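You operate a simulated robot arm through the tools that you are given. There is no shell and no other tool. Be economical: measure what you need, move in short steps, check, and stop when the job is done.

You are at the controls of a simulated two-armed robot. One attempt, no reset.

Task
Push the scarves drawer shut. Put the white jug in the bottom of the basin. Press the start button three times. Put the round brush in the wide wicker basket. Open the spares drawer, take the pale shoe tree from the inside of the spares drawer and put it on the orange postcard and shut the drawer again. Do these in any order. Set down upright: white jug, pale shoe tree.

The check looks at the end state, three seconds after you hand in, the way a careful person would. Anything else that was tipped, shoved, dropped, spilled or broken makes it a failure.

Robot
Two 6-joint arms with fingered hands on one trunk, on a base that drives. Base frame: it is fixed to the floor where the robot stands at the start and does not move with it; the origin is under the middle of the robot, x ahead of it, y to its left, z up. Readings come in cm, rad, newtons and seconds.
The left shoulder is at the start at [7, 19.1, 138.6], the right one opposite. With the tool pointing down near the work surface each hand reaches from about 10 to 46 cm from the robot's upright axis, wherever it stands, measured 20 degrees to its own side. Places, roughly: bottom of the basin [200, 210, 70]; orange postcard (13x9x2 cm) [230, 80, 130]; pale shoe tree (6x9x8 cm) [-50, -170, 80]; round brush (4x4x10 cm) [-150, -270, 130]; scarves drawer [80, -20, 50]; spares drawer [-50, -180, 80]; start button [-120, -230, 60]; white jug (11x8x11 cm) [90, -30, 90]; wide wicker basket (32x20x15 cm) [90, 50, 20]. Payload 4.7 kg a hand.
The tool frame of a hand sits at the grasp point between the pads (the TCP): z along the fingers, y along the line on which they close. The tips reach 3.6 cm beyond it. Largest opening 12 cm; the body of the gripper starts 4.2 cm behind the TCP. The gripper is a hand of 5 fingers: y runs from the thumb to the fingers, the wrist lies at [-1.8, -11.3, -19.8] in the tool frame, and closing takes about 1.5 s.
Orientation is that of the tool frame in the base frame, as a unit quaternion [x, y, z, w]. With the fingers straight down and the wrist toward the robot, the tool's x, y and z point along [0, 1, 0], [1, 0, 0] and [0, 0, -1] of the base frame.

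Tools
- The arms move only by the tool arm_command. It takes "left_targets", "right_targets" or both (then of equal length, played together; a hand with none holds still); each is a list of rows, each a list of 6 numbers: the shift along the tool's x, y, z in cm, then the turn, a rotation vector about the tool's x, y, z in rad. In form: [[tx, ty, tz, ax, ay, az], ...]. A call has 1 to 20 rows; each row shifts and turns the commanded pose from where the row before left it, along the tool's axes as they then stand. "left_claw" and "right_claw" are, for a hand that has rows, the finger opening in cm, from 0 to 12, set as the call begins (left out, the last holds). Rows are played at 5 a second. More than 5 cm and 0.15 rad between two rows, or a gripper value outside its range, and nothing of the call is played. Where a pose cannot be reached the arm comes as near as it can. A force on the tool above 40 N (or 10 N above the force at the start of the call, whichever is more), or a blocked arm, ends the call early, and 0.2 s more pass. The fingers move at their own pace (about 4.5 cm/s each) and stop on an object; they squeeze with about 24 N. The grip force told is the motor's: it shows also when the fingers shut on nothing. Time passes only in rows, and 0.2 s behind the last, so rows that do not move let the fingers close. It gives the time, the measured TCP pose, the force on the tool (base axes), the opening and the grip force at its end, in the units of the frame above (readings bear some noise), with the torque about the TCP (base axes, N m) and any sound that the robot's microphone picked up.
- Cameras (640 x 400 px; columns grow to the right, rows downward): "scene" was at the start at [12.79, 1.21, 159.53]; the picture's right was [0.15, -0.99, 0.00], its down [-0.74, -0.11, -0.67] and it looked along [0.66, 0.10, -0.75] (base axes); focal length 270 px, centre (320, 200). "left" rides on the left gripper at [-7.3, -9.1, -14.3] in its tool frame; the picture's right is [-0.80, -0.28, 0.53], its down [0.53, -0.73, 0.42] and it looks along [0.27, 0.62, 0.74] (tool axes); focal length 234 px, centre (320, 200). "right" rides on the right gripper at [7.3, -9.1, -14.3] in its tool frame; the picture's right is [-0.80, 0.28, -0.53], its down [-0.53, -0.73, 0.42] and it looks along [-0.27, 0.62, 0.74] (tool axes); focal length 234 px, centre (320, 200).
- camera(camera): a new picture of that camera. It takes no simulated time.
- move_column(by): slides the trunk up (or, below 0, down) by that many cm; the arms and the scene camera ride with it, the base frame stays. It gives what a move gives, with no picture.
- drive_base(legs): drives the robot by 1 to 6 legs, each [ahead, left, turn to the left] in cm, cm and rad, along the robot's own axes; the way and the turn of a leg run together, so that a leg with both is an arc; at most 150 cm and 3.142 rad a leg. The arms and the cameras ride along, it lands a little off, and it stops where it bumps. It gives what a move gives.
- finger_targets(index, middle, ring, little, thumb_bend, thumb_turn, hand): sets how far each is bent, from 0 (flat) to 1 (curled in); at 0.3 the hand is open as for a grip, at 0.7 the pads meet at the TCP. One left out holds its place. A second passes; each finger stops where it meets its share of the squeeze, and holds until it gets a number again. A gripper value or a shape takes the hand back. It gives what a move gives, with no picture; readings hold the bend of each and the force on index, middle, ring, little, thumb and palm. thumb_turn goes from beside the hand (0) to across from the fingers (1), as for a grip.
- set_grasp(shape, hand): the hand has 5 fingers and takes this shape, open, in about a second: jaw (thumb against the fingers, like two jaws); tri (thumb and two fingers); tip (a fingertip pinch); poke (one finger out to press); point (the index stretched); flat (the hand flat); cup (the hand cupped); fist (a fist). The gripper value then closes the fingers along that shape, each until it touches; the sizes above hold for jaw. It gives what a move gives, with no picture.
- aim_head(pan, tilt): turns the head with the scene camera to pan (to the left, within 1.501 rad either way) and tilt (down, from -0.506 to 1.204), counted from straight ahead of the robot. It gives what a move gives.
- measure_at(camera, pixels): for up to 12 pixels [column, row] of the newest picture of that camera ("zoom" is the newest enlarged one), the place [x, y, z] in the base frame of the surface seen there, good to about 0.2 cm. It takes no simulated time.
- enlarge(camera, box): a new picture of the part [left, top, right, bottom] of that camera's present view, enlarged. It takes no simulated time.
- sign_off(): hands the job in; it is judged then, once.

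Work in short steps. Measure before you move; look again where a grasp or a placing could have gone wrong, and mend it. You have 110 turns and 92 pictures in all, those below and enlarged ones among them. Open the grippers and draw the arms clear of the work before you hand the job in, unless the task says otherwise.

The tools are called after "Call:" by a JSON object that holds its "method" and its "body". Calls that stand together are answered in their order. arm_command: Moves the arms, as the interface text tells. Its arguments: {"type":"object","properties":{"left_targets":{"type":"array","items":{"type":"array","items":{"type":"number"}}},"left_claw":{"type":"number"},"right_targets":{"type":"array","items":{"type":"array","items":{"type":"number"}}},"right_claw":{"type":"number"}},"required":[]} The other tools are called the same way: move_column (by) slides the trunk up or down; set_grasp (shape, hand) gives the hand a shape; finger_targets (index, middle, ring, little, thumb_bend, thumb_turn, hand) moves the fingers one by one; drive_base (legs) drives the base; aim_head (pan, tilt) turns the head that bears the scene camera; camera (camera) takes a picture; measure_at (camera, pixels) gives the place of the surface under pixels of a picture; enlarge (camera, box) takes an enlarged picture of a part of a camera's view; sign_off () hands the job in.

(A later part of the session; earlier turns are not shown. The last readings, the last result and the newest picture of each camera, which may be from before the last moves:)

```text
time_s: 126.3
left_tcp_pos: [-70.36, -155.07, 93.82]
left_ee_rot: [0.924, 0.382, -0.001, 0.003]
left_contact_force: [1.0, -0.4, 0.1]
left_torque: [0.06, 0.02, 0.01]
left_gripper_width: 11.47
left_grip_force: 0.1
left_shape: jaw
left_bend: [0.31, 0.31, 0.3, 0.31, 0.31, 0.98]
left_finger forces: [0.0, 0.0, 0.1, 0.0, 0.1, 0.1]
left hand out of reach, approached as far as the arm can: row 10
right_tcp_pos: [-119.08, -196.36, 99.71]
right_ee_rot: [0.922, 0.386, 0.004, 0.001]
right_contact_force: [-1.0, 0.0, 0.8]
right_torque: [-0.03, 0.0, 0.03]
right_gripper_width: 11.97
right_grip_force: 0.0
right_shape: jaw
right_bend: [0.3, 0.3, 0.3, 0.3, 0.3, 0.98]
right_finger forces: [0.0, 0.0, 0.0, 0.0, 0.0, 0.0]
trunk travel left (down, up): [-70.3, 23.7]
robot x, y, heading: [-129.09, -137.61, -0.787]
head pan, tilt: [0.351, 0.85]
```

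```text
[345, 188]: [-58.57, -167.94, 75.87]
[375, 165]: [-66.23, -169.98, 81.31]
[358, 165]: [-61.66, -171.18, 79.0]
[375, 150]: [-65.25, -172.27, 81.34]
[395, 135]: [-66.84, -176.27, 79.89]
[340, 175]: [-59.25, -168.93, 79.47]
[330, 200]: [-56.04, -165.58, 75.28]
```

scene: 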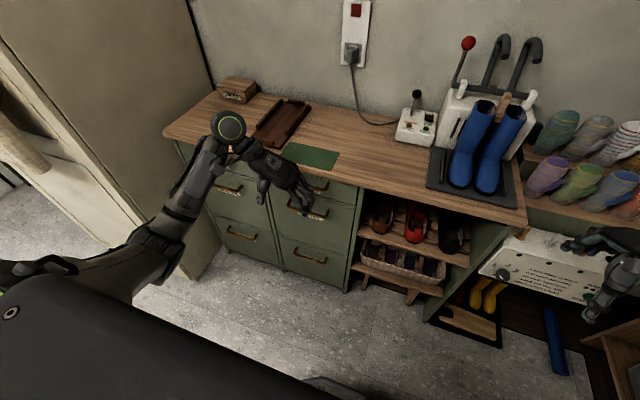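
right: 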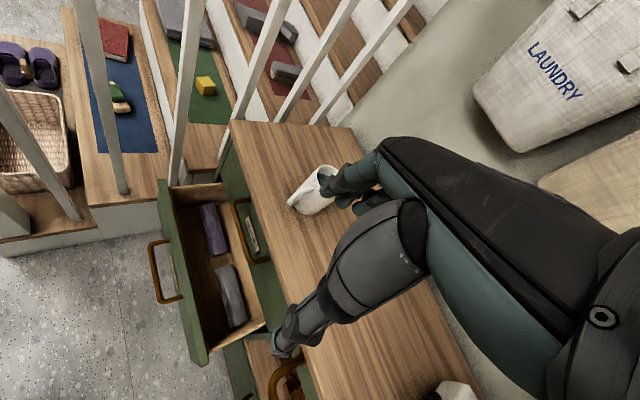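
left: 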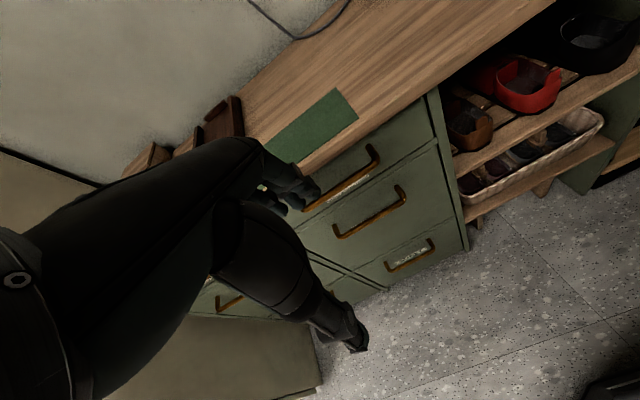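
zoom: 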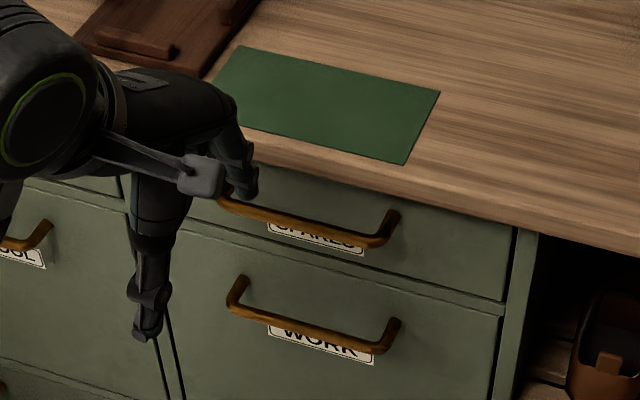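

The bar is at n≈-73.5, z 81.5, with ~3 cm behind it; the counter edge overhangs above, so I will grip horizontally from the front. I pitch the left hand to point forward (fingers above, thumb below) while lowering the trunk some.

Call:
{"method": "move_column", "body": {"by": -12}}

Call:
{"method": "arm_command", "body": {"left_targets": [[0, 0, 0, -0.143, 0, 0], [0, 0, 0, -0.143, 0, 0], [0, 0, 0, -0.143, 0, 0], [0, 0, 0, -0.143, 0, 0], [0, 0, 0, -0.143, 0, 0], [0, 0, 0, -0.143, 0, 0], [0, 0, 0, -0.143, 0, 0], [0, 0, 0, -0.143, 0, 0], [0, 0, 0, -0.143, 0, 0], [0, 0, 0, -0.143, 0, 0], [0, 0, 0, -0.141, 0, 0], [0, 0, 0, 0, 0, 0]], "left_claw": 5}}

Call:
{"method": "camera", "body": {"camera": "scene"}}

```text
time_s: 127.8
left_tcp_pos: [-70.37, -155.1, 81.88]
left_ee_rot: [0.925, 0.379, -0.001, 0.003]
left_contact_force: [0.2, -0.8, -0.8]
left_torque: [-0.02, -0.02, -0.02]
left_gripper_width: 11.46
left_grip_force: 0.0
left_shape: jaw
left_bend: [0.31, 0.31, 0.3, 0.31, 0.31, 0.98]
left_finger forces: [0.0, 0.1, 0.0, 0.0, 0.0, 0.0]
right_tcp_pos: [-119.15, -196.36, 87.79]
right_ee_rot: [0.922, 0.386, 0.004, 0.001]
right_contact_force: [-0.4, -0.4, 0.0]
right_torque: [0.04, 0.03, -0.02]
right_gripper_width: 11.98
right_grip_force: 0.1
right_shape: jaw
right_bend: [0.3, 0.3, 0.3, 0.3, 0.3, 0.98]
right_finger forces: [0.1, 0.0, 0.1, 0.0, 0.0, 0.0]
trunk travel left (down, up): [-58.3, 35.7]
robot x, y, heading: [-129.58, -137.78, -0.786]
head pan, tilt: [0.351, 0.85]
```

```text
time_s: 130.4
left_tcp_pos: [-70.37, -155.11, 81.97]
left_ee_rot: [0.651, 0.269, 0.269, 0.656]
left_contact_force: [-0.9, -0.2, -1.0]
left_torque: [0.02, 0.0, -0.01]
left_gripper_width: 5.05
left_grip_force: 0.1
left_shape: jaw
left_bend: [0.74, 0.48, 0.46, 0.43, 0.72, 1.0]
left_finger forces: [0.0, 0.0, 0.0, 0.0, 0.0, 0.0]
right_tcp_pos: [-119.07, -196.3, 87.71]
right_ee_rot: [0.922, 0.386, 0.004, 0.001]
right_contact_force: [-0.3, 0.4, -0.4]
right_torque: [0.0, -0.02, -0.04]
right_gripper_width: 11.95
right_grip_force: 0.1
right_shape: jaw
right_bend: [0.3, 0.3, 0.3, 0.3, 0.3, 0.98]
right_finger forces: [0.1, 0.1, 0.0, 0.0, 0.0, 0.1]
trunk travel left (down, up): [-58.3, 35.7]
robot x, y, heading: [-129.32, -138.11, -0.782]
head pan, tilt: [0.351, 0.85]
```

```text
53 pictures are left
```

scene: 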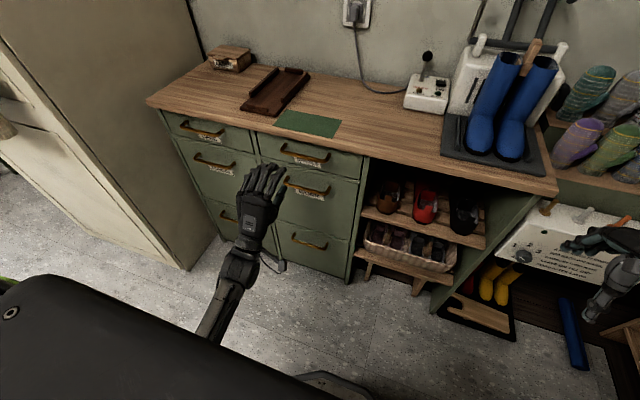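

The hand points forward level with the bar. I reset the finger shape (the index kept its old curl), align sideways 2.4 cm right, and approach partway.

Call:
{"method": "set_grasp", "body": {"hand": "left", "shape": "jaw"}}

Call:
{"method": "arm_command", "body": {"left_targets": [[-1.2, -0.4, 2, 0, 0, 0], [-1.2, 0, 2, 0, 0, 0], [0, 0, 2, 0, 0, 0], [0, 0, 1.5, 0, 0, 0], [0, 0, 0, 0, 0, 0], [0, 0, 0, 0, 0, 0]], "left_claw": 5.5}}

Call:
{"method": "enlarge", "body": {"camera": "scene", "box": [220, 120, 360, 240]}}

Call:
{"method": "camera", "body": {"camera": "left"}}

```text
time_s: 131.3
left_tcp_pos: [-70.38, -155.11, 81.89]
left_ee_rot: [0.652, 0.269, 0.268, 0.656]
left_contact_force: [-0.5, -0.3, 0.0]
left_torque: [0.0, 0.01, -0.01]
left_gripper_width: 11.95
left_grip_force: 0.1
left_shape: jaw
left_bend: [0.3, 0.3, 0.3, 0.3, 0.3, 0.98]
left_finger forces: [0.1, 0.0, 0.0, 0.0, 0.0, 0.1]
right_tcp_pos: [-119.1, -196.29, 87.72]
right_ee_rot: [0.923, 0.386, 0.003, 0.002]
right_contact_force: [-0.2, -0.5, 0.3]
right_torque: [0.0, 0.0, 0.0]
right_gripper_width: 11.98
right_grip_force: 0.0
right_shape: jaw
right_bend: [0.3, 0.3, 0.3, 0.3, 0.3, 0.98]
right_finger forces: [0.0, 0.0, 0.0, 0.1, 0.1, 0.0]
trunk travel left (down, up): [-58.3, 35.7]
robot x, y, heading: [-129.73, -137.79, -0.783]
head pan, tilt: [0.351, 0.85]
```

```text
time_s: 132.7
left_tcp_pos: [-66.77, -162.07, 81.65]
left_ee_rot: [0.652, 0.269, 0.268, 0.656]
left_contact_force: [0.7, -0.6, -0.8]
left_torque: [0.03, -0.05, 0.02]
left_gripper_width: 5.52
left_grip_force: 0.1
left_shape: jaw
left_bend: [0.74, 0.47, 0.44, 0.42, 0.71, 1.0]
left_finger forces: [0.0, 0.0, 0.0, 0.1, 0.0, 0.0]
right_tcp_pos: [-119.04, -196.41, 87.71]
right_ee_rot: [0.923, 0.386, 0.004, 0.001]
right_contact_force: [0.2, -0.9, -0.5]
right_torque: [0.0, -0.01, 0.01]
right_gripper_width: 11.97
right_grip_force: 0.0
right_shape: jaw
right_bend: [0.3, 0.3, 0.3, 0.3, 0.3, 0.98]
right_finger forces: [0.1, 0.0, 0.0, 0.0, 0.0, 0.0]
trunk travel left (down, up): [-58.3, 35.7]
robot x, y, heading: [-129.43, -138.11, -0.779]
head pan, tilt: [0.351, 0.85]
```

```text
3.33 times, centred on (290, 180) of scene
```

zoom: 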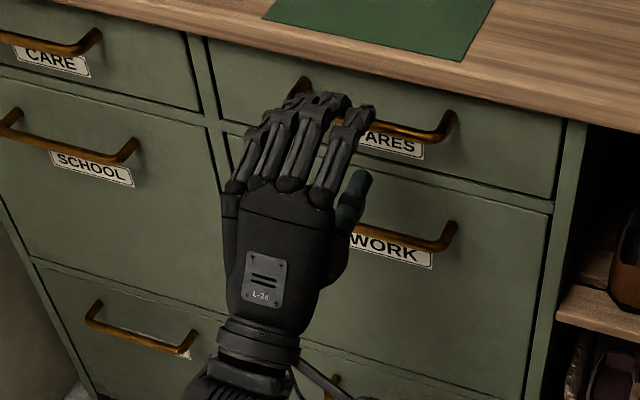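

```text
51 pictures are left
```

left: 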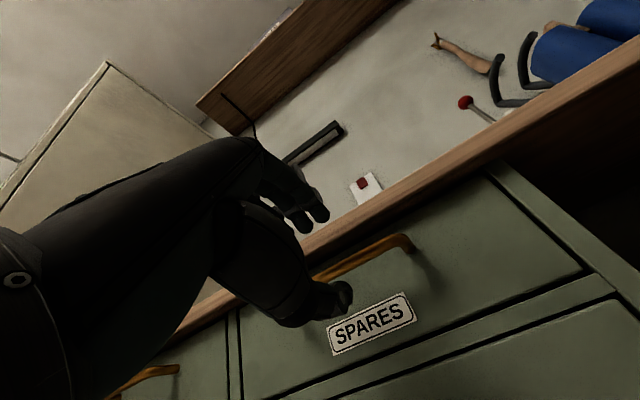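

I measure the bar's left and right posts and the finger positions to center properly.

Call:
{"method": "measure_at", "body": {"camera": "zoom", "pixels": [[300, 85], [452, 115], [435, 138], [330, 98], [300, 105], [365, 110], [360, 180], [400, 130], [295, 130]]}}

```text
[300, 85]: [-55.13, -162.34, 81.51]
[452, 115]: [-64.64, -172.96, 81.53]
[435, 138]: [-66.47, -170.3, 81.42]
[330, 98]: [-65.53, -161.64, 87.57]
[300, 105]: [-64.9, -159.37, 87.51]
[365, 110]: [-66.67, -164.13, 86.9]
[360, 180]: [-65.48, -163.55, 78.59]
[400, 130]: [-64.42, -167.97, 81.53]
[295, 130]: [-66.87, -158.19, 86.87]
```

Hand (t≈-163.5…-158.5) is centered on the bar (t -168…-154). I narrow to 4.5, drop 0.3 and advance 4.6 cm, then close.

Call:
{"method": "arm_command", "body": {"left_targets": [[0, -0.3, 0, 0, 0, 0], [0, 0, 0, 0, 0, 0], [0, 0, 1.5, 0, 0, 0], [0, 0, 1.5, 0, 0, 0], [0, 0, 1, 0, 0, 0], [0, 0, 0.6, 0, 0, 0], [0, 0, 0, 0, 0, 0]], "left_claw": 4.5}}

Call:
{"method": "arm_command", "body": {"left_targets": [[0, 0, 0, 0, 0, 0], [0, 0, 0, 0, 0, 0], [0, 0, 0, 0, 0, 0], [0, 0, 0, 0, 0, 0], [0, 0, 0, 0, 0, 0], [0, 0, 0, 0, 0, 0]], "left_claw": 0}}

Call:
{"method": "camera", "body": {"camera": "left"}}

```text
time_s: 134.3
left_tcp_pos: [-63.51, -165.42, 81.18]
left_ee_rot: [0.653, 0.269, 0.268, 0.656]
left_contact_force: [0.4, -0.1, 0.3]
left_torque: [-0.03, -0.03, 0.01]
left_gripper_width: 4.53
left_grip_force: 0.0
left_shape: jaw
left_bend: [0.74, 0.5, 0.48, 0.45, 0.73, 1.0]
left_finger forces: [0.1, 0.5, 0.0, 0.1, 0.0, 0.0]
right_tcp_pos: [-119.05, -196.21, 87.69]
right_ee_rot: [0.923, 0.386, 0.004, 0.002]
right_contact_force: [0.2, -1.1, -0.3]
right_torque: [0.01, 0.03, 0.01]
right_gripper_width: 11.95
right_grip_force: 0.0
right_shape: jaw
right_bend: [0.3, 0.3, 0.3, 0.3, 0.3, 0.98]
right_finger forces: [0.1, 0.0, 0.0, 0.0, 0.1, 0.0]
trunk travel left (down, up): [-58.3, 35.7]
robot x, y, heading: [-129.25, -137.84, -0.784]
head pan, tilt: [0.351, 0.85]
```

```text
time_s: 135.7
left_tcp_pos: [-63.57, -165.35, 81.18]
left_ee_rot: [0.653, 0.269, 0.268, 0.656]
left_contact_force: [0.8, -0.4, -1.5]
left_torque: [0.07, -0.09, 0.15]
left_gripper_width: 0.18
left_grip_force: 24.2
left_shape: jaw
left_bend: [0.7, 0.7, 0.7, 0.7, 0.73, 1.0]
left_finger forces: [11.1, 3.6, 2.0, 3.8, 20.5, 0.0]
right_tcp_pos: [-118.97, -196.36, 87.7]
right_ee_rot: [0.922, 0.386, 0.004, 0.002]
right_contact_force: [0.4, 0.6, 0.4]
right_torque: [0.01, -0.02, -0.01]
right_gripper_width: 11.99
right_grip_force: 0.1
right_shape: jaw
right_bend: [0.3, 0.3, 0.3, 0.3, 0.3, 0.98]
right_finger forces: [0.0, 0.1, 0.0, 0.0, 0.1, 0.0]
trunk travel left (down, up): [-58.3, 35.7]
robot x, y, heading: [-129.8, -137.61, -0.781]
head pan, tilt: [0.351, 0.85]
```

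```text
50 pictures are left
```

left: 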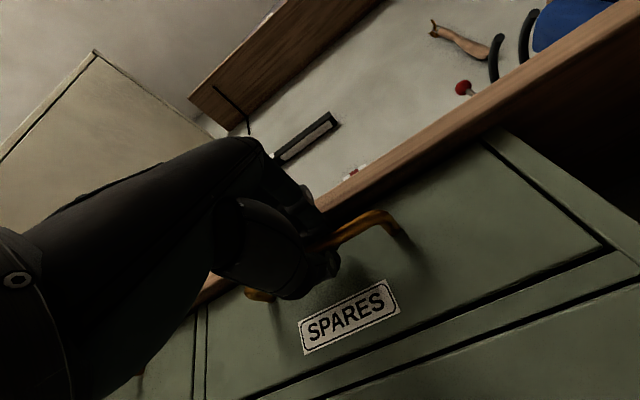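

All fingers press on the bar. I pull by driving the base back 8 cm and check.

Call:
{"method": "drive_base", "body": {"legs": [[-8, 0, 0]]}}

Call:
{"method": "camera", "body": {"camera": "scene"}}

```text
time_s: 136.8
left_tcp_pos: [-69.13, -159.79, 81.24]
left_ee_rot: [0.653, 0.269, 0.269, 0.655]
left_contact_force: [-0.9, -0.5, -5.3]
left_torque: [0.14, -0.01, 0.07]
left_gripper_width: 0.23
left_grip_force: 23.9
left_shape: jaw
left_bend: [0.7, 0.7, 0.7, 0.7, 0.73, 1.0]
left_finger forces: [10.5, 3.8, 2.1, 2.4, 22.0, 0.0]
right_tcp_pos: [-124.64, -190.78, 87.66]
right_ee_rot: [0.923, 0.386, 0.004, 0.001]
right_contact_force: [0.0, -0.1, 0.3]
right_torque: [-0.03, -0.03, -0.03]
right_gripper_width: 11.96
right_grip_force: 0.1
right_shape: jaw
right_bend: [0.3, 0.3, 0.3, 0.3, 0.3, 0.98]
right_finger forces: [0.0, 0.1, 0.1, 0.0, 0.1, 0.0]
trunk travel left (down, up): [-58.3, 35.7]
robot x, y, heading: [-135.28, -132.64, -0.78]
head pan, tilt: [0.351, 0.85]
```

```text
49 pictures are left
```

scene: 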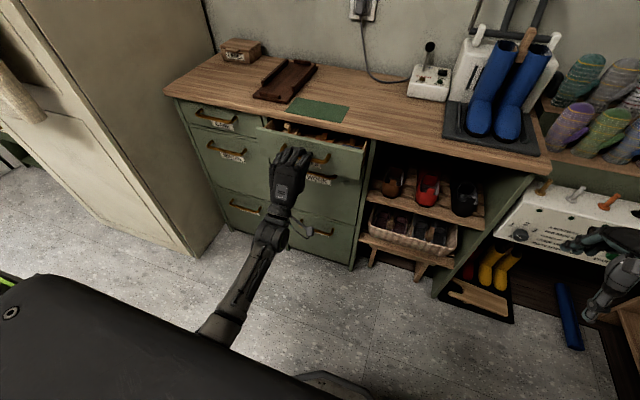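

It opens nicely. I pull another 14 cm and look inside.

Call:
{"method": "drive_base", "body": {"legs": [[-14, 0, 0]]}}

Call:
{"method": "enlarge", "body": {"camera": "scene", "box": [220, 80, 380, 220]}}

```text
time_s: 138.1
left_tcp_pos: [-78.93, -149.99, 81.22]
left_ee_rot: [0.653, 0.269, 0.268, 0.655]
left_contact_force: [-2.2, -2.8, -5.6]
left_torque: [0.14, -0.05, 0.05]
left_gripper_width: 0.22
left_grip_force: 24.1
left_shape: jaw
left_bend: [0.7, 0.7, 0.7, 0.7, 0.73, 1.0]
left_finger forces: [10.7, 3.6, 2.2, 1.9, 21.3, 0.1]
right_tcp_pos: [-134.36, -181.0, 87.84]
right_ee_rot: [0.923, 0.386, 0.004, 0.001]
right_contact_force: [-0.9, 0.4, 0.6]
right_torque: [0.0, -0.01, 0.01]
right_gripper_width: 11.97
right_grip_force: 0.0
right_shape: jaw
right_bend: [0.3, 0.3, 0.3, 0.3, 0.3, 0.98]
right_finger forces: [0.1, 0.0, 0.0, 0.0, 0.0, 0.1]
trunk travel left (down, up): [-58.3, 35.7]
robot x, y, heading: [-144.81, -122.37, -0.785]
head pan, tilt: [0.351, 0.85]
```

```text
2.86 times, centred on (300, 150) of scene
```

zoom: 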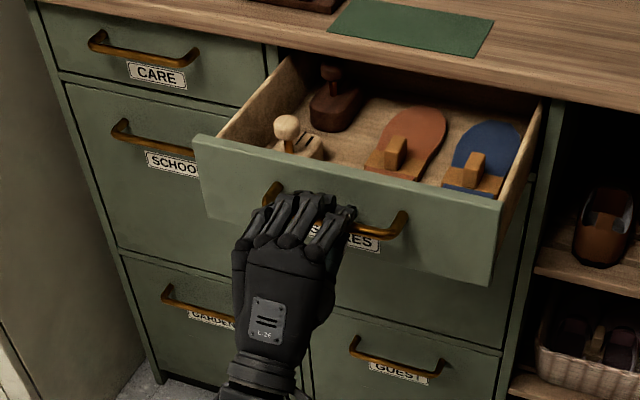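

The pale shoe tree is at (295,140) in the zoom, front left of the drawer. I measure it, then release the handle and withdraw.

Call:
{"method": "measure_at", "body": {"camera": "zoom", "pixels": [[287, 120], [287, 145], [310, 140], [322, 155], [300, 155], [268, 140], [195, 140], [498, 205], [330, 70], [395, 150], [215, 130], [300, 60]]}}

Call:
{"method": "arm_command", "body": {"left_targets": [[0, 0, 0, 0, 0, 0], [0, 0, 0, 0, 0, 0], [0, 0, 0, 0, 0, 0], [0, 0, -1.5, 0, 0, 0], [0, 0, -2, 0, 0, 0], [0, 0, -2, 0, 0, 0], [0, 0, -2, 0, 0, 0]], "left_claw": 4.5}}

```text
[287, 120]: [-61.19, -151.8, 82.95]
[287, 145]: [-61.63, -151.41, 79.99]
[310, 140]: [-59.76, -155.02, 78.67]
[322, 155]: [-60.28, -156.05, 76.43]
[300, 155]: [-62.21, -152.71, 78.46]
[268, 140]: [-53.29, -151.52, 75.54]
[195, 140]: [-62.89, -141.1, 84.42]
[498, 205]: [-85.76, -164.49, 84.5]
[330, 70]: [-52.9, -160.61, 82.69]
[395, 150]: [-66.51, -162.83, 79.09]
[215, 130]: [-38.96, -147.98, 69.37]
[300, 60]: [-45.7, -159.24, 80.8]
```

```text
time_s: 139.7
left_tcp_pos: [-84.33, -144.54, 81.27]
left_ee_rot: [0.653, 0.269, 0.269, 0.655]
left_contact_force: [0.1, -0.6, 0.3]
left_torque: [0.0, 0.02, -0.01]
left_gripper_width: 4.47
left_grip_force: 0.0
left_shape: jaw
left_bend: [0.74, 0.5, 0.48, 0.45, 0.73, 1.0]
left_finger forces: [0.1, 0.0, 0.1, 0.0, 0.0, 0.0]
right_tcp_pos: [-134.38, -181.01, 87.82]
right_ee_rot: [0.923, 0.386, 0.004, 0.001]
right_contact_force: [-1.2, -0.2, 0.8]
right_torque: [0.01, -0.01, 0.0]
right_gripper_width: 11.96
right_grip_force: 0.0
right_shape: jaw
right_bend: [0.3, 0.3, 0.3, 0.3, 0.3, 0.98]
right_finger forces: [0.0, 0.1, 0.0, 0.0, 0.0, 0.0]
trunk travel left (down, up): [-58.3, 35.7]
robot x, y, heading: [-145.15, -122.66, -0.784]
head pan, tilt: [0.351, 0.85]
```

Released. I raise the trunk and turn the hand back downward, then look into the drawer from above.

Call:
{"method": "move_column", "body": {"by": 30}}

Call:
{"method": "arm_command", "body": {"left_targets": [[0, 0, 0, 0.143, 0, 0], [0, 0, 0, 0.143, 0, 0], [0, 0, 0, 0.143, 0, 0], [0, 0, 0, 0.143, 0, 0], [0, 0, 0, 0.143, 0, 0], [0, 0, 0, 0.143, 0, 0], [0, 0, 0, 0.143, 0, 0], [0, 0, 0, 0.143, 0, 0], [0, 0, 0, 0.143, 0, 0], [0, 0, 0, 0.143, 0, 0], [0, 0, 0, 0.141, 0, 0]], "left_claw": 12}}

Call:
{"method": "enlarge", "body": {"camera": "scene", "box": [180, 80, 400, 280]}}

Call:
{"method": "camera", "body": {"camera": "left"}}

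```text
time_s: 142.7
left_tcp_pos: [-84.13, -144.51, 111.22]
left_ee_rot: [0.653, 0.269, 0.268, 0.655]
left_contact_force: [0.0, -0.1, 0.5]
left_torque: [0.0, 0.03, 0.01]
left_gripper_width: 4.46
left_grip_force: 0.1
left_shape: jaw
left_bend: [0.74, 0.5, 0.48, 0.45, 0.73, 1.0]
left_finger forces: [0.1, 0.0, 0.0, 0.0, 0.0, 0.1]
right_tcp_pos: [-134.35, -180.86, 117.78]
right_ee_rot: [0.922, 0.386, 0.003, 0.001]
right_contact_force: [0.3, -0.6, -0.1]
right_torque: [0.01, -0.01, 0.0]
right_gripper_width: 11.98
right_grip_force: 0.1
right_shape: jaw
right_bend: [0.3, 0.3, 0.3, 0.3, 0.3, 0.98]
right_finger forces: [0.0, 0.0, 0.0, 0.0, 0.0, 0.1]
trunk travel left (down, up): [-88.3, 5.7]
robot x, y, heading: [-145.14, -122.45, -0.782]
head pan, tilt: [0.351, 0.85]
```

```text
time_s: 145.1
left_tcp_pos: [-84.26, -144.72, 111.09]
left_ee_rot: [0.925, 0.38, -0.002, 0.001]
left_contact_force: [0.2, 0.2, -0.1]
left_torque: [0.04, 0.02, 0.02]
left_gripper_width: 11.97
left_grip_force: 0.0
left_shape: jaw
left_bend: [0.3, 0.3, 0.3, 0.3, 0.3, 0.98]
left_finger forces: [0.1, 0.2, 0.0, 0.0, 0.0, 0.0]
right_tcp_pos: [-134.27, -181.04, 117.81]
right_ee_rot: [0.922, 0.386, 0.003, 0.0]
right_contact_force: [0.3, -0.3, 0.5]
right_torque: [0.03, -0.01, 0.01]
right_gripper_width: 11.99
right_grip_force: 0.1
right_shape: jaw
right_bend: [0.3, 0.3, 0.3, 0.3, 0.3, 0.98]
right_finger forces: [0.0, 0.1, 0.1, 0.1, 0.0, 0.0]
trunk travel left (down, up): [-88.3, 5.7]
robot x, y, heading: [-144.91, -122.61, -0.784]
head pan, tilt: [0.351, 0.85]
```

```text
2.00 times, centred on (290, 180) of scene
```

zoom: 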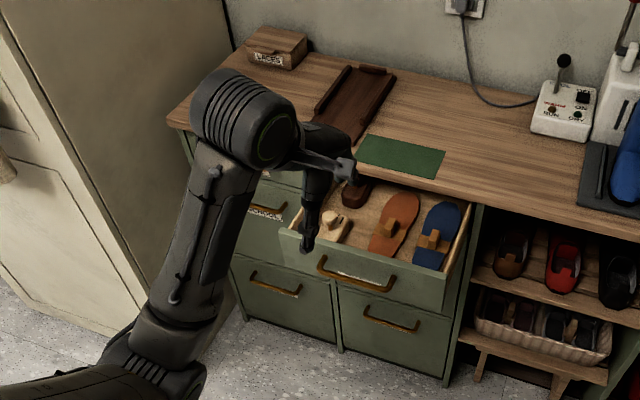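

```text
46 pictures are left
```

left: 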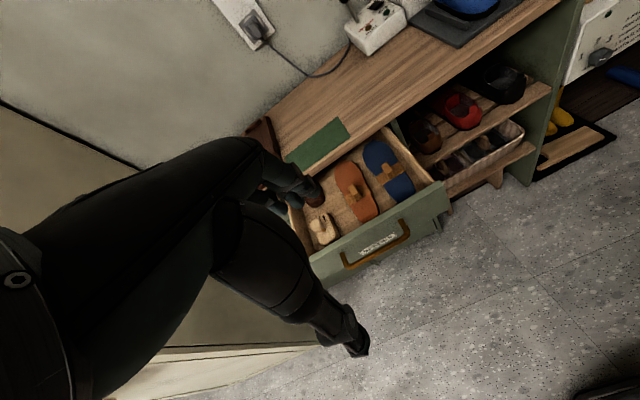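

I enlarge the shoe tree in the left camera at (322,228).

Call:
{"method": "enlarge", "body": {"camera": "left", "box": [280, 160, 400, 280]}}

Call:
{"method": "measure_at", "body": {"camera": "zoom", "pixels": [[207, 190], [202, 205], [215, 235], [250, 240], [235, 265], [255, 260], [232, 225], [200, 240], [225, 290], [260, 285], [145, 260], [100, 170]]}}

```text
3.33 times, centred on (340, 220) of left
```

zoom: 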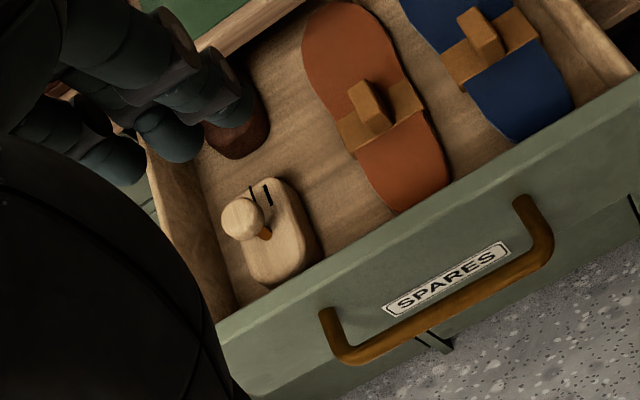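

```text
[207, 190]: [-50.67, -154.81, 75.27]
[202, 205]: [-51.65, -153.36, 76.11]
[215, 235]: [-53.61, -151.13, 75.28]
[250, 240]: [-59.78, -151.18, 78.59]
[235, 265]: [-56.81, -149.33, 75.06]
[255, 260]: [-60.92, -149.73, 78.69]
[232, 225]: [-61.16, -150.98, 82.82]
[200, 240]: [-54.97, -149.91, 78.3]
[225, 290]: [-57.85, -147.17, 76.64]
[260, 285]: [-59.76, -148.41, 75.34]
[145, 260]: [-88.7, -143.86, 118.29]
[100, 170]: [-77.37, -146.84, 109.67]
```

I measure the block's corners more exactly.

Call:
{"method": "measure_at", "body": {"camera": "zoom", "pixels": [[275, 182], [300, 205], [305, 240], [290, 265], [265, 275], [248, 265], [245, 190], [270, 232], [242, 212], [285, 230], [225, 215], [258, 215]]}}

```text
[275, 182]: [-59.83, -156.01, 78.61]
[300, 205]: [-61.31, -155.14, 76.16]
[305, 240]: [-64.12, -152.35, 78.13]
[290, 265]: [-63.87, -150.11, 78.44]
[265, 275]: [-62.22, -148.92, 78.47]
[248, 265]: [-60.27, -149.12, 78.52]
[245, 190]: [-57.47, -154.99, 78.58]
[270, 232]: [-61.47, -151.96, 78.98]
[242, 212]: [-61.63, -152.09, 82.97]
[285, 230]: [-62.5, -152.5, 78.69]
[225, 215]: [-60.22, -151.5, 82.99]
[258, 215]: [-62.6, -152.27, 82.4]
```

The knob is centred at (-61.5,-151.8), top z 83, block below z 78.7. I'll grip it by the knob with the fingers closing along the chest. First drive closer and turn the hand, at height.

Call:
{"method": "drive_base", "body": {"legs": [[22, 8, 0]]}}

Call:
{"method": "arm_command", "body": {"left_targets": [[0, 0, 0, 0, 0, 0.143], [0, 0, 0, 0, 0, 0.143], [0, 0, 0, 0, 0, 0.143], [0, 0, 0, 0, 0, 0.143], [0, 0, 0, 0, 0, 0.143], [0, 0, 0, 0, 0, 0.143], [0, 0, 0, 0, 0, 0.143], [0, 0, 0, 0, 0, 0.143], [0, 0, 0, 0, 0, 0.143], [0, 0, 0, 0, 0, 0.143], [0, 0, 0, 0, 0, 0.143], [0, 0, 0, 0, 0, 0]], "left_claw": 5.5}}

```text
time_s: 146.8
left_tcp_pos: [-63.22, -154.19, 111.3]
left_ee_rot: [0.924, 0.381, -0.001, 0.001]
left_contact_force: [0.2, 0.5, 0.1]
left_torque: [0.02, 0.0, 0.02]
left_gripper_width: 12.0
left_grip_force: 0.1
left_shape: jaw
left_bend: [0.3, 0.3, 0.3, 0.3, 0.3, 0.98]
left_finger forces: [0.0, 0.1, 0.0, 0.0, 0.0, 0.0]
right_tcp_pos: [-113.29, -190.6, 117.65]
right_ee_rot: [0.922, 0.386, 0.004, 0.001]
right_contact_force: [0.1, -0.4, -0.1]
right_torque: [0.03, 0.01, -0.04]
right_gripper_width: 11.99
right_grip_force: 0.0
right_shape: jaw
right_bend: [0.3, 0.3, 0.3, 0.3, 0.3, 0.98]
right_finger forces: [0.0, 0.0, 0.0, 0.0, 0.0, 0.0]
trunk travel left (down, up): [-88.3, 5.7]
robot x, y, heading: [-123.79, -132.05, -0.783]
head pan, tilt: [0.351, 0.85]
```

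```text
time_s: 149.4
left_tcp_pos: [-63.11, -154.09, 111.18]
left_ee_rot: [0.923, -0.386, 0.0, 0.002]
left_contact_force: [0.3, -0.3, 0.2]
left_torque: [0.0, -0.02, 0.02]
left_gripper_width: 5.53
left_grip_force: 0.1
left_shape: jaw
left_bend: [0.74, 0.47, 0.44, 0.42, 0.71, 1.0]
left_finger forces: [0.0, 0.0, 0.0, 0.0, 0.1, 0.0]
right_tcp_pos: [-113.11, -190.64, 117.71]
right_ee_rot: [0.922, 0.387, 0.003, 0.002]
right_contact_force: [0.9, 0.5, -0.5]
right_torque: [-0.02, -0.01, 0.01]
right_gripper_width: 11.99
right_grip_force: 0.1
right_shape: jaw
right_bend: [0.3, 0.3, 0.3, 0.3, 0.3, 0.98]
right_finger forces: [0.1, 0.0, 0.1, 0.0, 0.0, 0.0]
trunk travel left (down, up): [-88.3, 5.7]
robot x, y, heading: [-123.83, -131.96, -0.778]
head pan, tilt: [0.351, 0.85]
```

At width 5.5 the index and thumb curl more than the rest, so I set the fingers evenly half-open with finger_targets and look at the hand.

Call:
{"method": "finger_targets", "body": {"hand": "left", "index": 0.48, "middle": 0.48, "ring": 0.48, "little": 0.48, "thumb_bend": 0.48, "thumb_turn": 1.0}}

Call:
{"method": "enlarge", "body": {"camera": "scene", "box": [200, 100, 380, 260]}}

Call:
{"method": "camera", "body": {"camera": "left"}}

```text
time_s: 150.4
left_tcp_pos: [-63.15, -154.16, 111.23]
left_ee_rot: [0.923, -0.385, 0.0, 0.002]
left_contact_force: [-0.3, -0.8, 0.0]
left_torque: [0.0, 0.01, 0.02]
left_gripper_width: 6.82
left_grip_force: 0.1
left_shape: fingers
left_bend: [0.48, 0.48, 0.48, 0.48, 0.48, 1.0]
left_finger forces: [0.0, 0.0, 0.1, 0.1, 0.0, 0.0]
right_tcp_pos: [-113.2, -190.66, 117.69]
right_ee_rot: [0.922, 0.387, 0.004, 0.002]
right_contact_force: [0.5, 0.7, 0.2]
right_torque: [0.02, 0.01, 0.02]
right_gripper_width: 11.99
right_grip_force: 0.1
right_shape: jaw
right_bend: [0.3, 0.3, 0.3, 0.3, 0.3, 0.98]
right_finger forces: [0.1, 0.0, 0.1, 0.0, 0.1, 0.1]
trunk travel left (down, up): [-88.3, 5.7]
robot x, y, heading: [-123.78, -131.98, -0.779]
head pan, tilt: [0.351, 0.85]
```

```text
2.50 times, centred on (290, 180) of scene
```

zoom: 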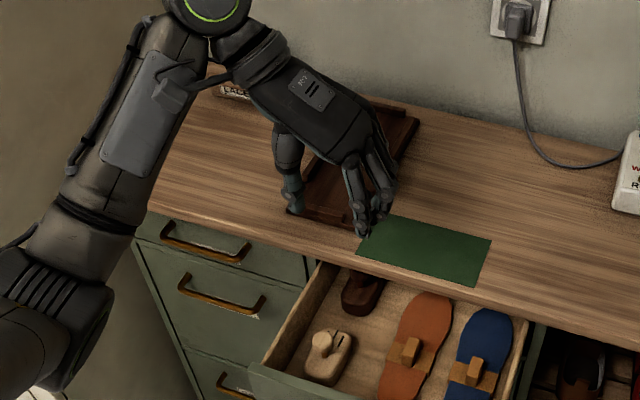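

```text
43 pictures are left
```

left: 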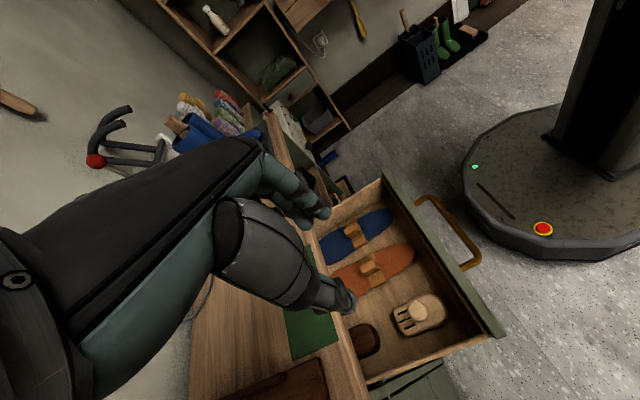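

Fingers are even now (6.8 cm). I re-measure the knob and drawer walls from the left view, knob at (418,310).

Call:
{"method": "measure_at", "body": {"camera": "left", "pixels": [[418, 308], [411, 310], [425, 308], [417, 316], [418, 302], [437, 300], [402, 328], [440, 325], [475, 345], [455, 362], [395, 378], [345, 345]]}}

```text
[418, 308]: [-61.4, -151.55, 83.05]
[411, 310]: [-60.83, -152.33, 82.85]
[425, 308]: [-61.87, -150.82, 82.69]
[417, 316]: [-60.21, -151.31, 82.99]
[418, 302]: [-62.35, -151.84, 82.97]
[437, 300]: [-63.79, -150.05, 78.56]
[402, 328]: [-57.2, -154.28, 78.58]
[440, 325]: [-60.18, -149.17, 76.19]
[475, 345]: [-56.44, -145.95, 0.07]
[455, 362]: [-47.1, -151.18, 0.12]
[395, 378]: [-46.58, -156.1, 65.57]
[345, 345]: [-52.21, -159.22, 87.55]
```

I check where the drawer's left side wall is (zoom (295,310)) since the thumb must fit between it and the knob.

Call:
{"method": "measure_at", "body": {"camera": "zoom", "pixels": [[322, 266], [300, 300], [285, 320], [272, 345], [305, 305], [295, 325], [310, 280], [280, 360]]}}

```text
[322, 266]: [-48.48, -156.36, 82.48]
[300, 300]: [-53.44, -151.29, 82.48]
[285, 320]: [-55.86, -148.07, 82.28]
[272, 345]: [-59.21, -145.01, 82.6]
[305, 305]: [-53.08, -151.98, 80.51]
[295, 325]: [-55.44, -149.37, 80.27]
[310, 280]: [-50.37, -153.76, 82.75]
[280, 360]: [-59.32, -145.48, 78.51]
```

Wall inner face is at t≈-145, leaving the thumb about 1 cm. I align over the knob and descend to TCP z≈83.5, then check.

Call:
{"method": "arm_command", "body": {"left_targets": [[-0.6, -1.5, 0, 0, 0, 0], [0, -1.6, 2, 0, 0, 0], [0, 0, 3, 0, 0, 0], [0, 0, 3, 0, 0, 0], [0, 0, 3, 0, 0, 0], [0, 0, 3, 0, 0, 0], [0, 0, 3, 0, 0, 0], [0, 0, 3, 0, 0, 0], [0, 0, 2.5, 0, 0, 0], [0, 0, 2, 0, 0, 0], [0, 0, 0, 0, 0, 0]]}}

Call:
{"method": "enlarge", "body": {"camera": "scene", "box": [220, 140, 360, 260]}}

Call:
{"method": "enlarge", "body": {"camera": "left", "box": [240, 150, 400, 290]}}

```text
time_s: 152.8
left_tcp_pos: [-61.32, -151.57, 86.67]
left_ee_rot: [0.923, -0.385, 0.0, 0.002]
left_contact_force: [0.3, -0.1, -0.2]
left_torque: [-0.01, -0.01, -0.01]
left_gripper_width: 6.86
left_grip_force: 0.1
left_shape: fingers
left_bend: [0.48, 0.48, 0.48, 0.48, 0.48, 1.0]
left_finger forces: [0.1, 0.1, 0.0, 0.1, 0.1, 0.0]
right_tcp_pos: [-113.28, -190.67, 117.76]
right_ee_rot: [0.922, 0.387, 0.003, 0.001]
right_contact_force: [-0.1, 0.4, 0.5]
right_torque: [-0.02, 0.0, -0.02]
right_gripper_width: 11.98
right_grip_force: 0.0
right_shape: jaw
right_bend: [0.3, 0.3, 0.3, 0.3, 0.3, 0.98]
right_finger forces: [0.0, 0.0, 0.1, 0.1, 0.1, 0.0]
trunk travel left (down, up): [-88.3, 5.7]
robot x, y, heading: [-123.77, -131.92, -0.78]
head pan, tilt: [0.351, 0.85]
```

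```text
3.33 times, centred on (290, 200) of scene
```

zoom: 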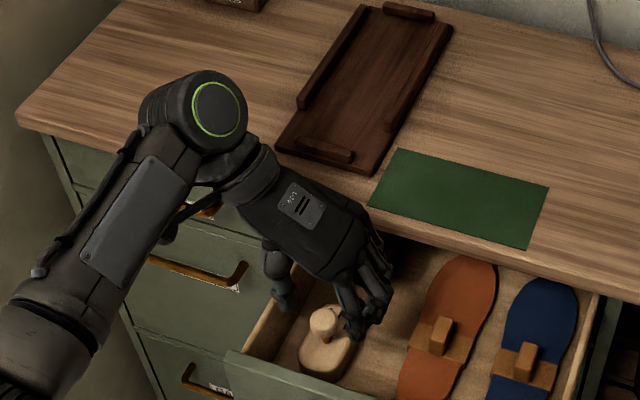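

```text
2.86 times, centred on (320, 220) of left
```

zoom: 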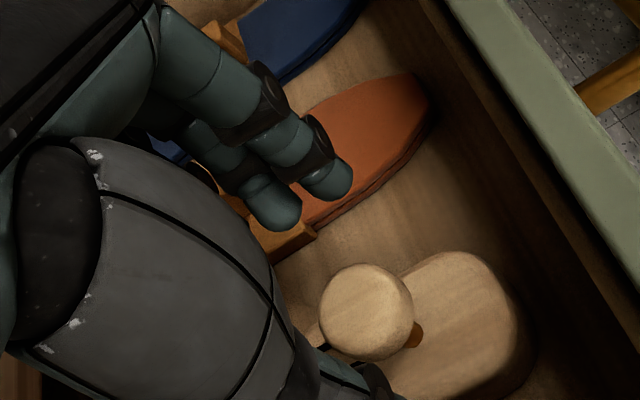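

The knob is between thumb and index/middle. I go down 4 cm more and close slowly.

Call:
{"method": "arm_command", "body": {"left_targets": [[0, 0, 1.5, 0, 0, 0], [0, 0, 1.5, 0, 0, 0], [0, 0, 1, 0, 0, 0], [0, 0, 0, 0, 0, 0]]}}

Call:
{"method": "finger_targets", "body": {"hand": "left", "index": 0.72, "middle": 0.72, "ring": 0.72, "little": 0.72, "thumb_bend": 0.72, "thumb_turn": 1.0}}

Call:
{"method": "enlarge", "body": {"camera": "scene", "box": [220, 140, 360, 260]}}

```text
time_s: 153.8
left_tcp_pos: [-61.4, -151.72, 82.56]
left_ee_rot: [0.923, -0.385, -0.001, 0.002]
left_contact_force: [0.0, -0.3, -0.9]
left_torque: [0.03, -0.01, 0.01]
left_gripper_width: 6.82
left_grip_force: 0.1
left_shape: fingers
left_bend: [0.48, 0.48, 0.48, 0.48, 0.48, 1.0]
left_finger forces: [0.0, 0.0, 0.1, 0.1, 0.0, 0.0]
right_tcp_pos: [-113.14, -190.58, 117.84]
right_ee_rot: [0.922, 0.386, 0.004, 0.002]
right_contact_force: [-0.2, -0.3, 0.3]
right_torque: [-0.01, 0.02, -0.01]
right_gripper_width: 11.97
right_grip_force: 0.0
right_shape: jaw
right_bend: [0.3, 0.3, 0.3, 0.3, 0.3, 0.98]
right_finger forces: [0.0, 0.0, 0.1, 0.1, 0.0, 0.0]
trunk travel left (down, up): [-88.3, 5.7]
robot x, y, heading: [-123.83, -131.83, -0.78]
head pan, tilt: [0.351, 0.85]
```

```text
time_s: 154.8
left_tcp_pos: [-61.47, -151.57, 82.58]
left_ee_rot: [0.923, -0.385, 0.0, 0.002]
left_contact_force: [0.0, 0.3, -0.3]
left_torque: [0.04, 0.03, 0.02]
left_gripper_width: 1.16
left_grip_force: 9.5
left_shape: fingers
left_bend: [0.71, 0.71, 0.72, 0.72, 0.67, 1.0]
left_finger forces: [6.4, 2.9, 0.0, 0.0, 10.2, 0.0]
right_tcp_pos: [-113.21, -190.63, 117.68]
right_ee_rot: [0.922, 0.386, 0.003, 0.001]
right_contact_force: [0.1, -0.2, 0.8]
right_torque: [0.0, 0.01, 0.02]
right_gripper_width: 11.97
right_grip_force: 0.0
right_shape: jaw
right_bend: [0.3, 0.3, 0.3, 0.3, 0.3, 0.98]
right_finger forces: [0.0, 0.0, 0.0, 0.0, 0.1, 0.1]
trunk travel left (down, up): [-88.3, 5.7]
robot x, y, heading: [-123.74, -132.15, -0.779]
head pan, tilt: [0.351, 0.85]
```

```text
3.33 times, centred on (290, 200) of scene
```

zoom: 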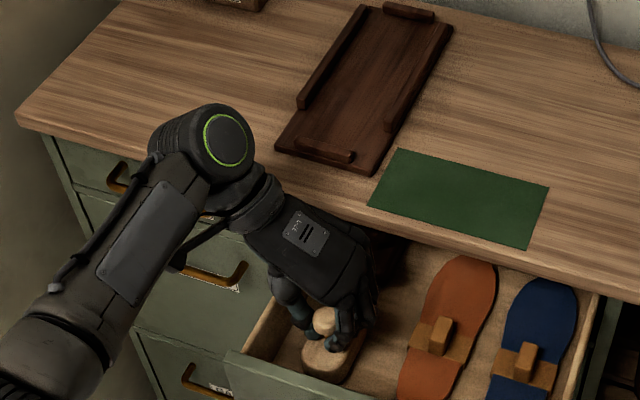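

Thumb, index and middle touch the knob/neck. I squeeze fully and lift 3 cm to test.

Call:
{"method": "finger_targets", "body": {"hand": "left", "index": 0.9, "middle": 0.9, "ring": 0.75, "little": 0.75, "thumb_bend": 0.9}}

Call:
{"method": "arm_command", "body": {"left_targets": [[0, 0, -1, 0, 0, 0], [0, 0, -1, 0, 0, 0], [0, 0, -1, 0, 0, 0], [0, 0, 0, 0, 0, 0]]}}

Call:
{"method": "enlarge", "body": {"camera": "scene", "box": [220, 140, 360, 260]}}

```text
time_s: 155.8
left_tcp_pos: [-61.37, -151.68, 82.73]
left_ee_rot: [0.923, -0.385, 0.0, 0.002]
left_contact_force: [0.2, -1.1, -1.3]
left_torque: [0.03, 0.03, -0.02]
left_gripper_width: 0.0
left_grip_force: 36.8
left_shape: fingers
left_bend: [0.75, 0.76, 0.75, 0.75, 0.78, 1.0]
left_finger forces: [26.0, 14.6, 0.0, 0.1, 32.6, 0.0]
right_tcp_pos: [-113.11, -190.74, 117.76]
right_ee_rot: [0.922, 0.387, 0.003, 0.002]
right_contact_force: [0.0, 0.1, -0.1]
right_torque: [0.02, -0.04, 0.01]
right_gripper_width: 11.98
right_grip_force: 0.0
right_shape: jaw
right_bend: [0.3, 0.3, 0.3, 0.3, 0.3, 0.98]
right_finger forces: [0.0, 0.1, 0.0, 0.0, 0.1, 0.1]
trunk travel left (down, up): [-88.3, 5.7]
robot x, y, heading: [-123.9, -132.02, -0.78]
head pan, tilt: [0.351, 0.85]
```

```text
time_s: 156.8
left_tcp_pos: [-61.49, -151.74, 85.74]
left_ee_rot: [0.923, -0.384, 0.001, 0.002]
left_contact_force: [0.1, -0.2, -1.4]
left_torque: [0.01, 0.02, -0.01]
left_gripper_width: 0.0
left_grip_force: 36.3
left_shape: fingers
left_bend: [0.75, 0.76, 0.75, 0.75, 0.78, 1.0]
left_finger forces: [28.3, 15.5, 0.1, 0.1, 29.3, 0.0]
right_tcp_pos: [-113.13, -190.66, 117.73]
right_ee_rot: [0.922, 0.387, 0.003, 0.001]
right_contact_force: [0.4, -0.1, 0.0]
right_torque: [0.0, -0.01, -0.01]
right_gripper_width: 11.98
right_grip_force: 0.1
right_shape: jaw
right_bend: [0.3, 0.3, 0.3, 0.3, 0.3, 0.98]
right_finger forces: [0.0, 0.0, 0.0, 0.1, 0.1, 0.0]
trunk travel left (down, up): [-88.3, 5.7]
robot x, y, heading: [-123.8, -132.71, -0.783]
head pan, tilt: [0.351, 0.85]
```

```text
3.33 times, centred on (290, 200) of scene
```

zoom: 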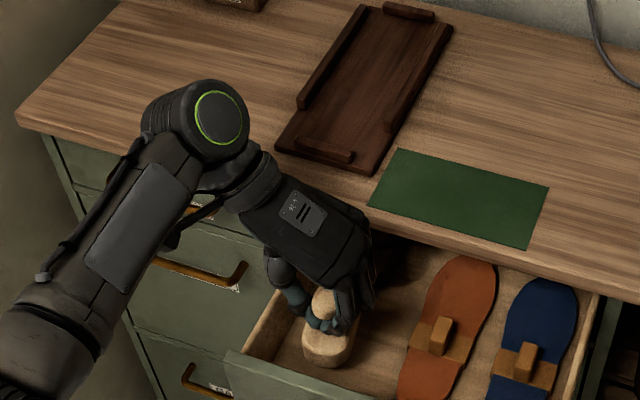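

It is lifted cleanly, hanging upright. I raise it well clear, draw it back, shift the base left and bring in the closed right hand to push the drawer.

Call:
{"method": "arm_command", "body": {"left_targets": [[0, 0, -3, 0, 0, 0], [0, 0, -3, 0, 0, 0], [0, 0, -3, 0, 0, 0], [0, 0, -3, 0, 0, 0], [0, 0, -3, 0, 0, 0], [0, 0, -3, 0, 0, 0], [0, 0, -3, 0, 0, 0], [0, 0, -2, 0, 0, 0], [-2, 0, 0, 0, 0, 0], [-2, 0, 0, 0, 0, 0], [-2, 0, 0, 0, 0, 0], [-2, 0, 0, 0, 0, 0]]}}

Call:
{"method": "drive_base", "body": {"legs": [[0, 22, 0]]}}

Call:
{"method": "arm_command", "body": {"right_targets": [[3, -1, 2, 0, 0, 0], [3, -1, 2, 0, 0, 0], [3, -1, 2, 0, 0, 0], [3, -1, 2, 0, 0, 0], [3, -1, 2, 0, 0, 0], [3, -1, 1, 0, 0, 0], [3, -1, 1, 0, 0, 0], [3, -1, 0, 0, 0, 0], [1, 0, 0, 0, 0, 0]], "right_claw": 0}}

Call:
{"method": "aim_head", "body": {"pan": 0.1, "tilt": 0.9}}

Call:
{"method": "camera", "body": {"camera": "scene"}}

```text
time_s: 159.4
left_tcp_pos: [-67.03, -145.84, 108.66]
left_ee_rot: [0.923, -0.385, 0.001, 0.002]
left_contact_force: [-0.3, -0.1, -0.5]
left_torque: [0.04, 0.02, -0.01]
left_gripper_width: 0.0
left_grip_force: 36.9
left_shape: fingers
left_bend: [0.75, 0.76, 0.75, 0.75, 0.78, 1.0]
left_finger forces: [29.2, 16.4, 0.1, 0.2, 28.3, 0.1]
right_tcp_pos: [-113.17, -190.61, 117.7]
right_ee_rot: [0.922, 0.387, 0.003, 0.001]
right_contact_force: [-0.6, 0.7, -0.6]
right_torque: [-0.01, -0.03, -0.01]
right_gripper_width: 12.0
right_grip_force: 0.0
right_shape: jaw
right_bend: [0.3, 0.3, 0.3, 0.3, 0.3, 0.98]
right_finger forces: [0.0, 0.1, 0.0, 0.0, 0.1, 0.0]
trunk travel left (down, up): [-88.3, 5.7]
robot x, y, heading: [-123.68, -132.29, -0.78]
head pan, tilt: [0.351, 0.85]
```

```text
time_s: 161.1
left_tcp_pos: [-51.62, -130.41, 108.61]
left_ee_rot: [0.923, -0.384, 0.001, 0.002]
left_contact_force: [0.1, -0.5, 0.1]
left_torque: [0.03, -0.01, 0.02]
left_gripper_width: 0.0
left_grip_force: 37.0
left_shape: fingers
left_bend: [0.75, 0.76, 0.75, 0.75, 0.78, 1.0]
left_finger forces: [29.3, 16.4, 0.0, 0.1, 28.3, 0.0]
right_tcp_pos: [-97.8, -175.1, 117.72]
right_ee_rot: [0.922, 0.386, 0.004, 0.001]
right_contact_force: [0.5, 0.0, 0.1]
right_torque: [0.02, -0.02, 0.02]
right_gripper_width: 11.96
right_grip_force: 0.0
right_shape: jaw
right_bend: [0.3, 0.3, 0.3, 0.3, 0.3, 0.98]
right_finger forces: [0.0, 0.1, 0.0, 0.0, 0.1, 0.0]
trunk travel left (down, up): [-88.3, 5.7]
robot x, y, heading: [-108.29, -116.47, -0.78]
head pan, tilt: [0.351, 0.85]
```

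```text
time_s: 162.8
left_tcp_pos: [-51.73, -130.43, 108.7]
left_ee_rot: [0.923, -0.384, 0.001, 0.001]
left_contact_force: [-0.9, -0.3, -0.8]
left_torque: [0.0, 0.01, -0.01]
left_gripper_width: 0.0
left_grip_force: 36.5
left_shape: fingers
left_bend: [0.75, 0.76, 0.75, 0.75, 0.78, 1.0]
left_finger forces: [29.4, 16.5, 0.1, 0.0, 28.5, 0.0]
right_tcp_pos: [-95.06, -166.12, 102.55]
right_ee_rot: [0.915, 0.388, -0.096, 0.048]
right_contact_force: [-0.2, 0.0, 0.3]
right_torque: [0.02, -0.02, 0.03]
right_gripper_width: 0.0
right_grip_force: 12.9
right_shape: jaw
right_bend: [0.7, 0.7, 0.7, 0.7, 0.51, 1.0]
right_finger forces: [0.0, 0.1, 0.0, 0.1, 0.0, 0.0]
right hand out of reach, approached as far as the arm can: row 1, 2, 3, 8
trunk travel left (down, up): [-88.3, 5.7]
robot x, y, heading: [-108.43, -116.63, -0.78]
head pan, tilt: [0.351, 0.85]
stopped in row 8 (right hand): the arm was blocked; the commanded pose is now the measured one
```

```text
time_s: 163.5
left_tcp_pos: [-51.46, -130.35, 108.62]
left_ee_rot: [0.923, -0.384, 0.001, 0.002]
left_contact_force: [0.3, 0.3, 0.0]
left_torque: [0.0, 0.02, -0.03]
left_gripper_width: 0.0
left_grip_force: 37.0
left_shape: fingers
left_bend: [0.75, 0.76, 0.75, 0.75, 0.78, 1.0]
left_finger forces: [29.3, 16.5, 0.1, 0.0, 28.3, 0.1]
right_tcp_pos: [-94.79, -165.87, 102.4]
right_ee_rot: [0.915, 0.389, -0.097, 0.05]
right_contact_force: [0.6, -0.1, -0.4]
right_torque: [-0.02, 0.03, 0.0]
right_gripper_width: 0.0
right_grip_force: 24.3
right_shape: jaw
right_bend: [0.7, 0.7, 0.7, 0.7, 0.52, 1.0]
right_finger forces: [0.0, 0.0, 0.0, 0.0, 0.1, 0.0]
trunk travel left (down, up): [-88.3, 5.7]
robot x, y, heading: [-108.52, -116.43, -0.783]
head pan, tilt: [0.099, 0.901]
```

```text
38 pictures are left
```

scene: 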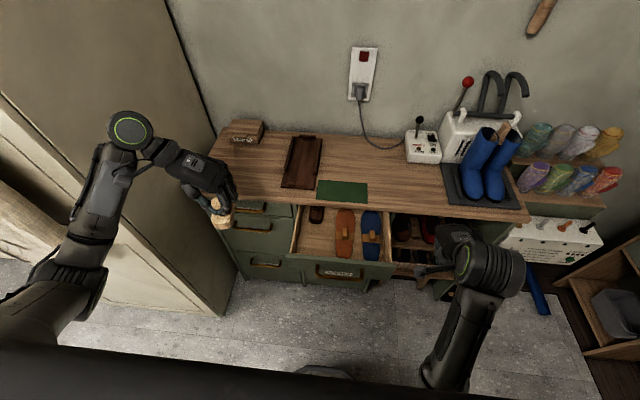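

The right arm cannot come further inward. Turning the base left ~0.45 rad after backing 14 cm will bring the right hand right in front of the drawer instead; the left hand stays in front of the wardrobe with room.

Call:
{"method": "drive_base", "body": {"legs": [[-14, 0, 0], [0, 0, 0.42]]}}

Call:
{"method": "aim_head", "body": {"pan": -0.3, "tilt": 0.9}}

Call:
{"method": "camera", "body": {"camera": "scene"}}

```text
time_s: 166.2
left_tcp_pos: [-60.93, -96.12, 108.62]
left_ee_rot: [0.983, -0.185, 0.0, 0.001]
left_contact_force: [-0.2, -0.6, -1.5]
left_torque: [0.0, 0.0, 0.01]
left_gripper_width: 0.0
left_grip_force: 35.9
left_shape: fingers
left_bend: [0.75, 0.76, 0.75, 0.75, 0.78, 1.0]
left_finger forces: [29.7, 16.7, 0.0, 0.0, 26.2, 0.0]
right_tcp_pos: [-86.07, -146.26, 102.54]
right_ee_rot: [0.816, 0.568, -0.085, 0.069]
right_contact_force: [-0.1, 0.3, -0.3]
right_torque: [-0.02, 0.03, 0.01]
right_gripper_width: 0.01
right_grip_force: 24.1
right_shape: jaw
right_bend: [0.7, 0.7, 0.7, 0.7, 0.52, 1.0]
right_finger forces: [0.0, 0.0, 0.0, 0.1, 0.0, 0.1]
trunk travel left (down, up): [-88.3, 5.7]
robot x, y, heading: [-118.16, -106.53, -0.368]
head pan, tilt: [0.099, 0.901]
```

```text
time_s: 167.0
left_tcp_pos: [-60.82, -96.25, 108.72]
left_ee_rot: [0.983, -0.186, 0.001, 0.002]
left_contact_force: [-0.6, -0.7, -1.1]
left_torque: [0.01, -0.02, 0.02]
left_gripper_width: 0.0
left_grip_force: 36.9
left_shape: fingers
left_bend: [0.75, 0.76, 0.75, 0.75, 0.78, 1.0]
left_finger forces: [30.3, 17.0, 0.0, 0.1, 25.6, 0.0]
right_tcp_pos: [-86.12, -146.33, 102.48]
right_ee_rot: [0.815, 0.569, -0.084, 0.069]
right_contact_force: [-0.2, 0.2, -0.4]
right_torque: [0.0, 0.05, -0.01]
right_gripper_width: 0.0
right_grip_force: 23.4
right_shape: jaw
right_bend: [0.7, 0.7, 0.7, 0.7, 0.52, 1.0]
right_finger forces: [0.1, 0.1, 0.0, 0.0, 0.1, 0.0]
trunk travel left (down, up): [-88.3, 5.7]
robot x, y, heading: [-118.58, -106.43, -0.366]
head pan, tilt: [-0.3, 0.901]
```

```text
37 pictures are left
```

scene: 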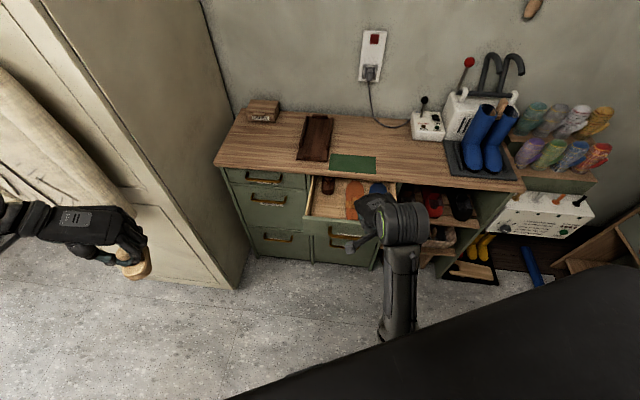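

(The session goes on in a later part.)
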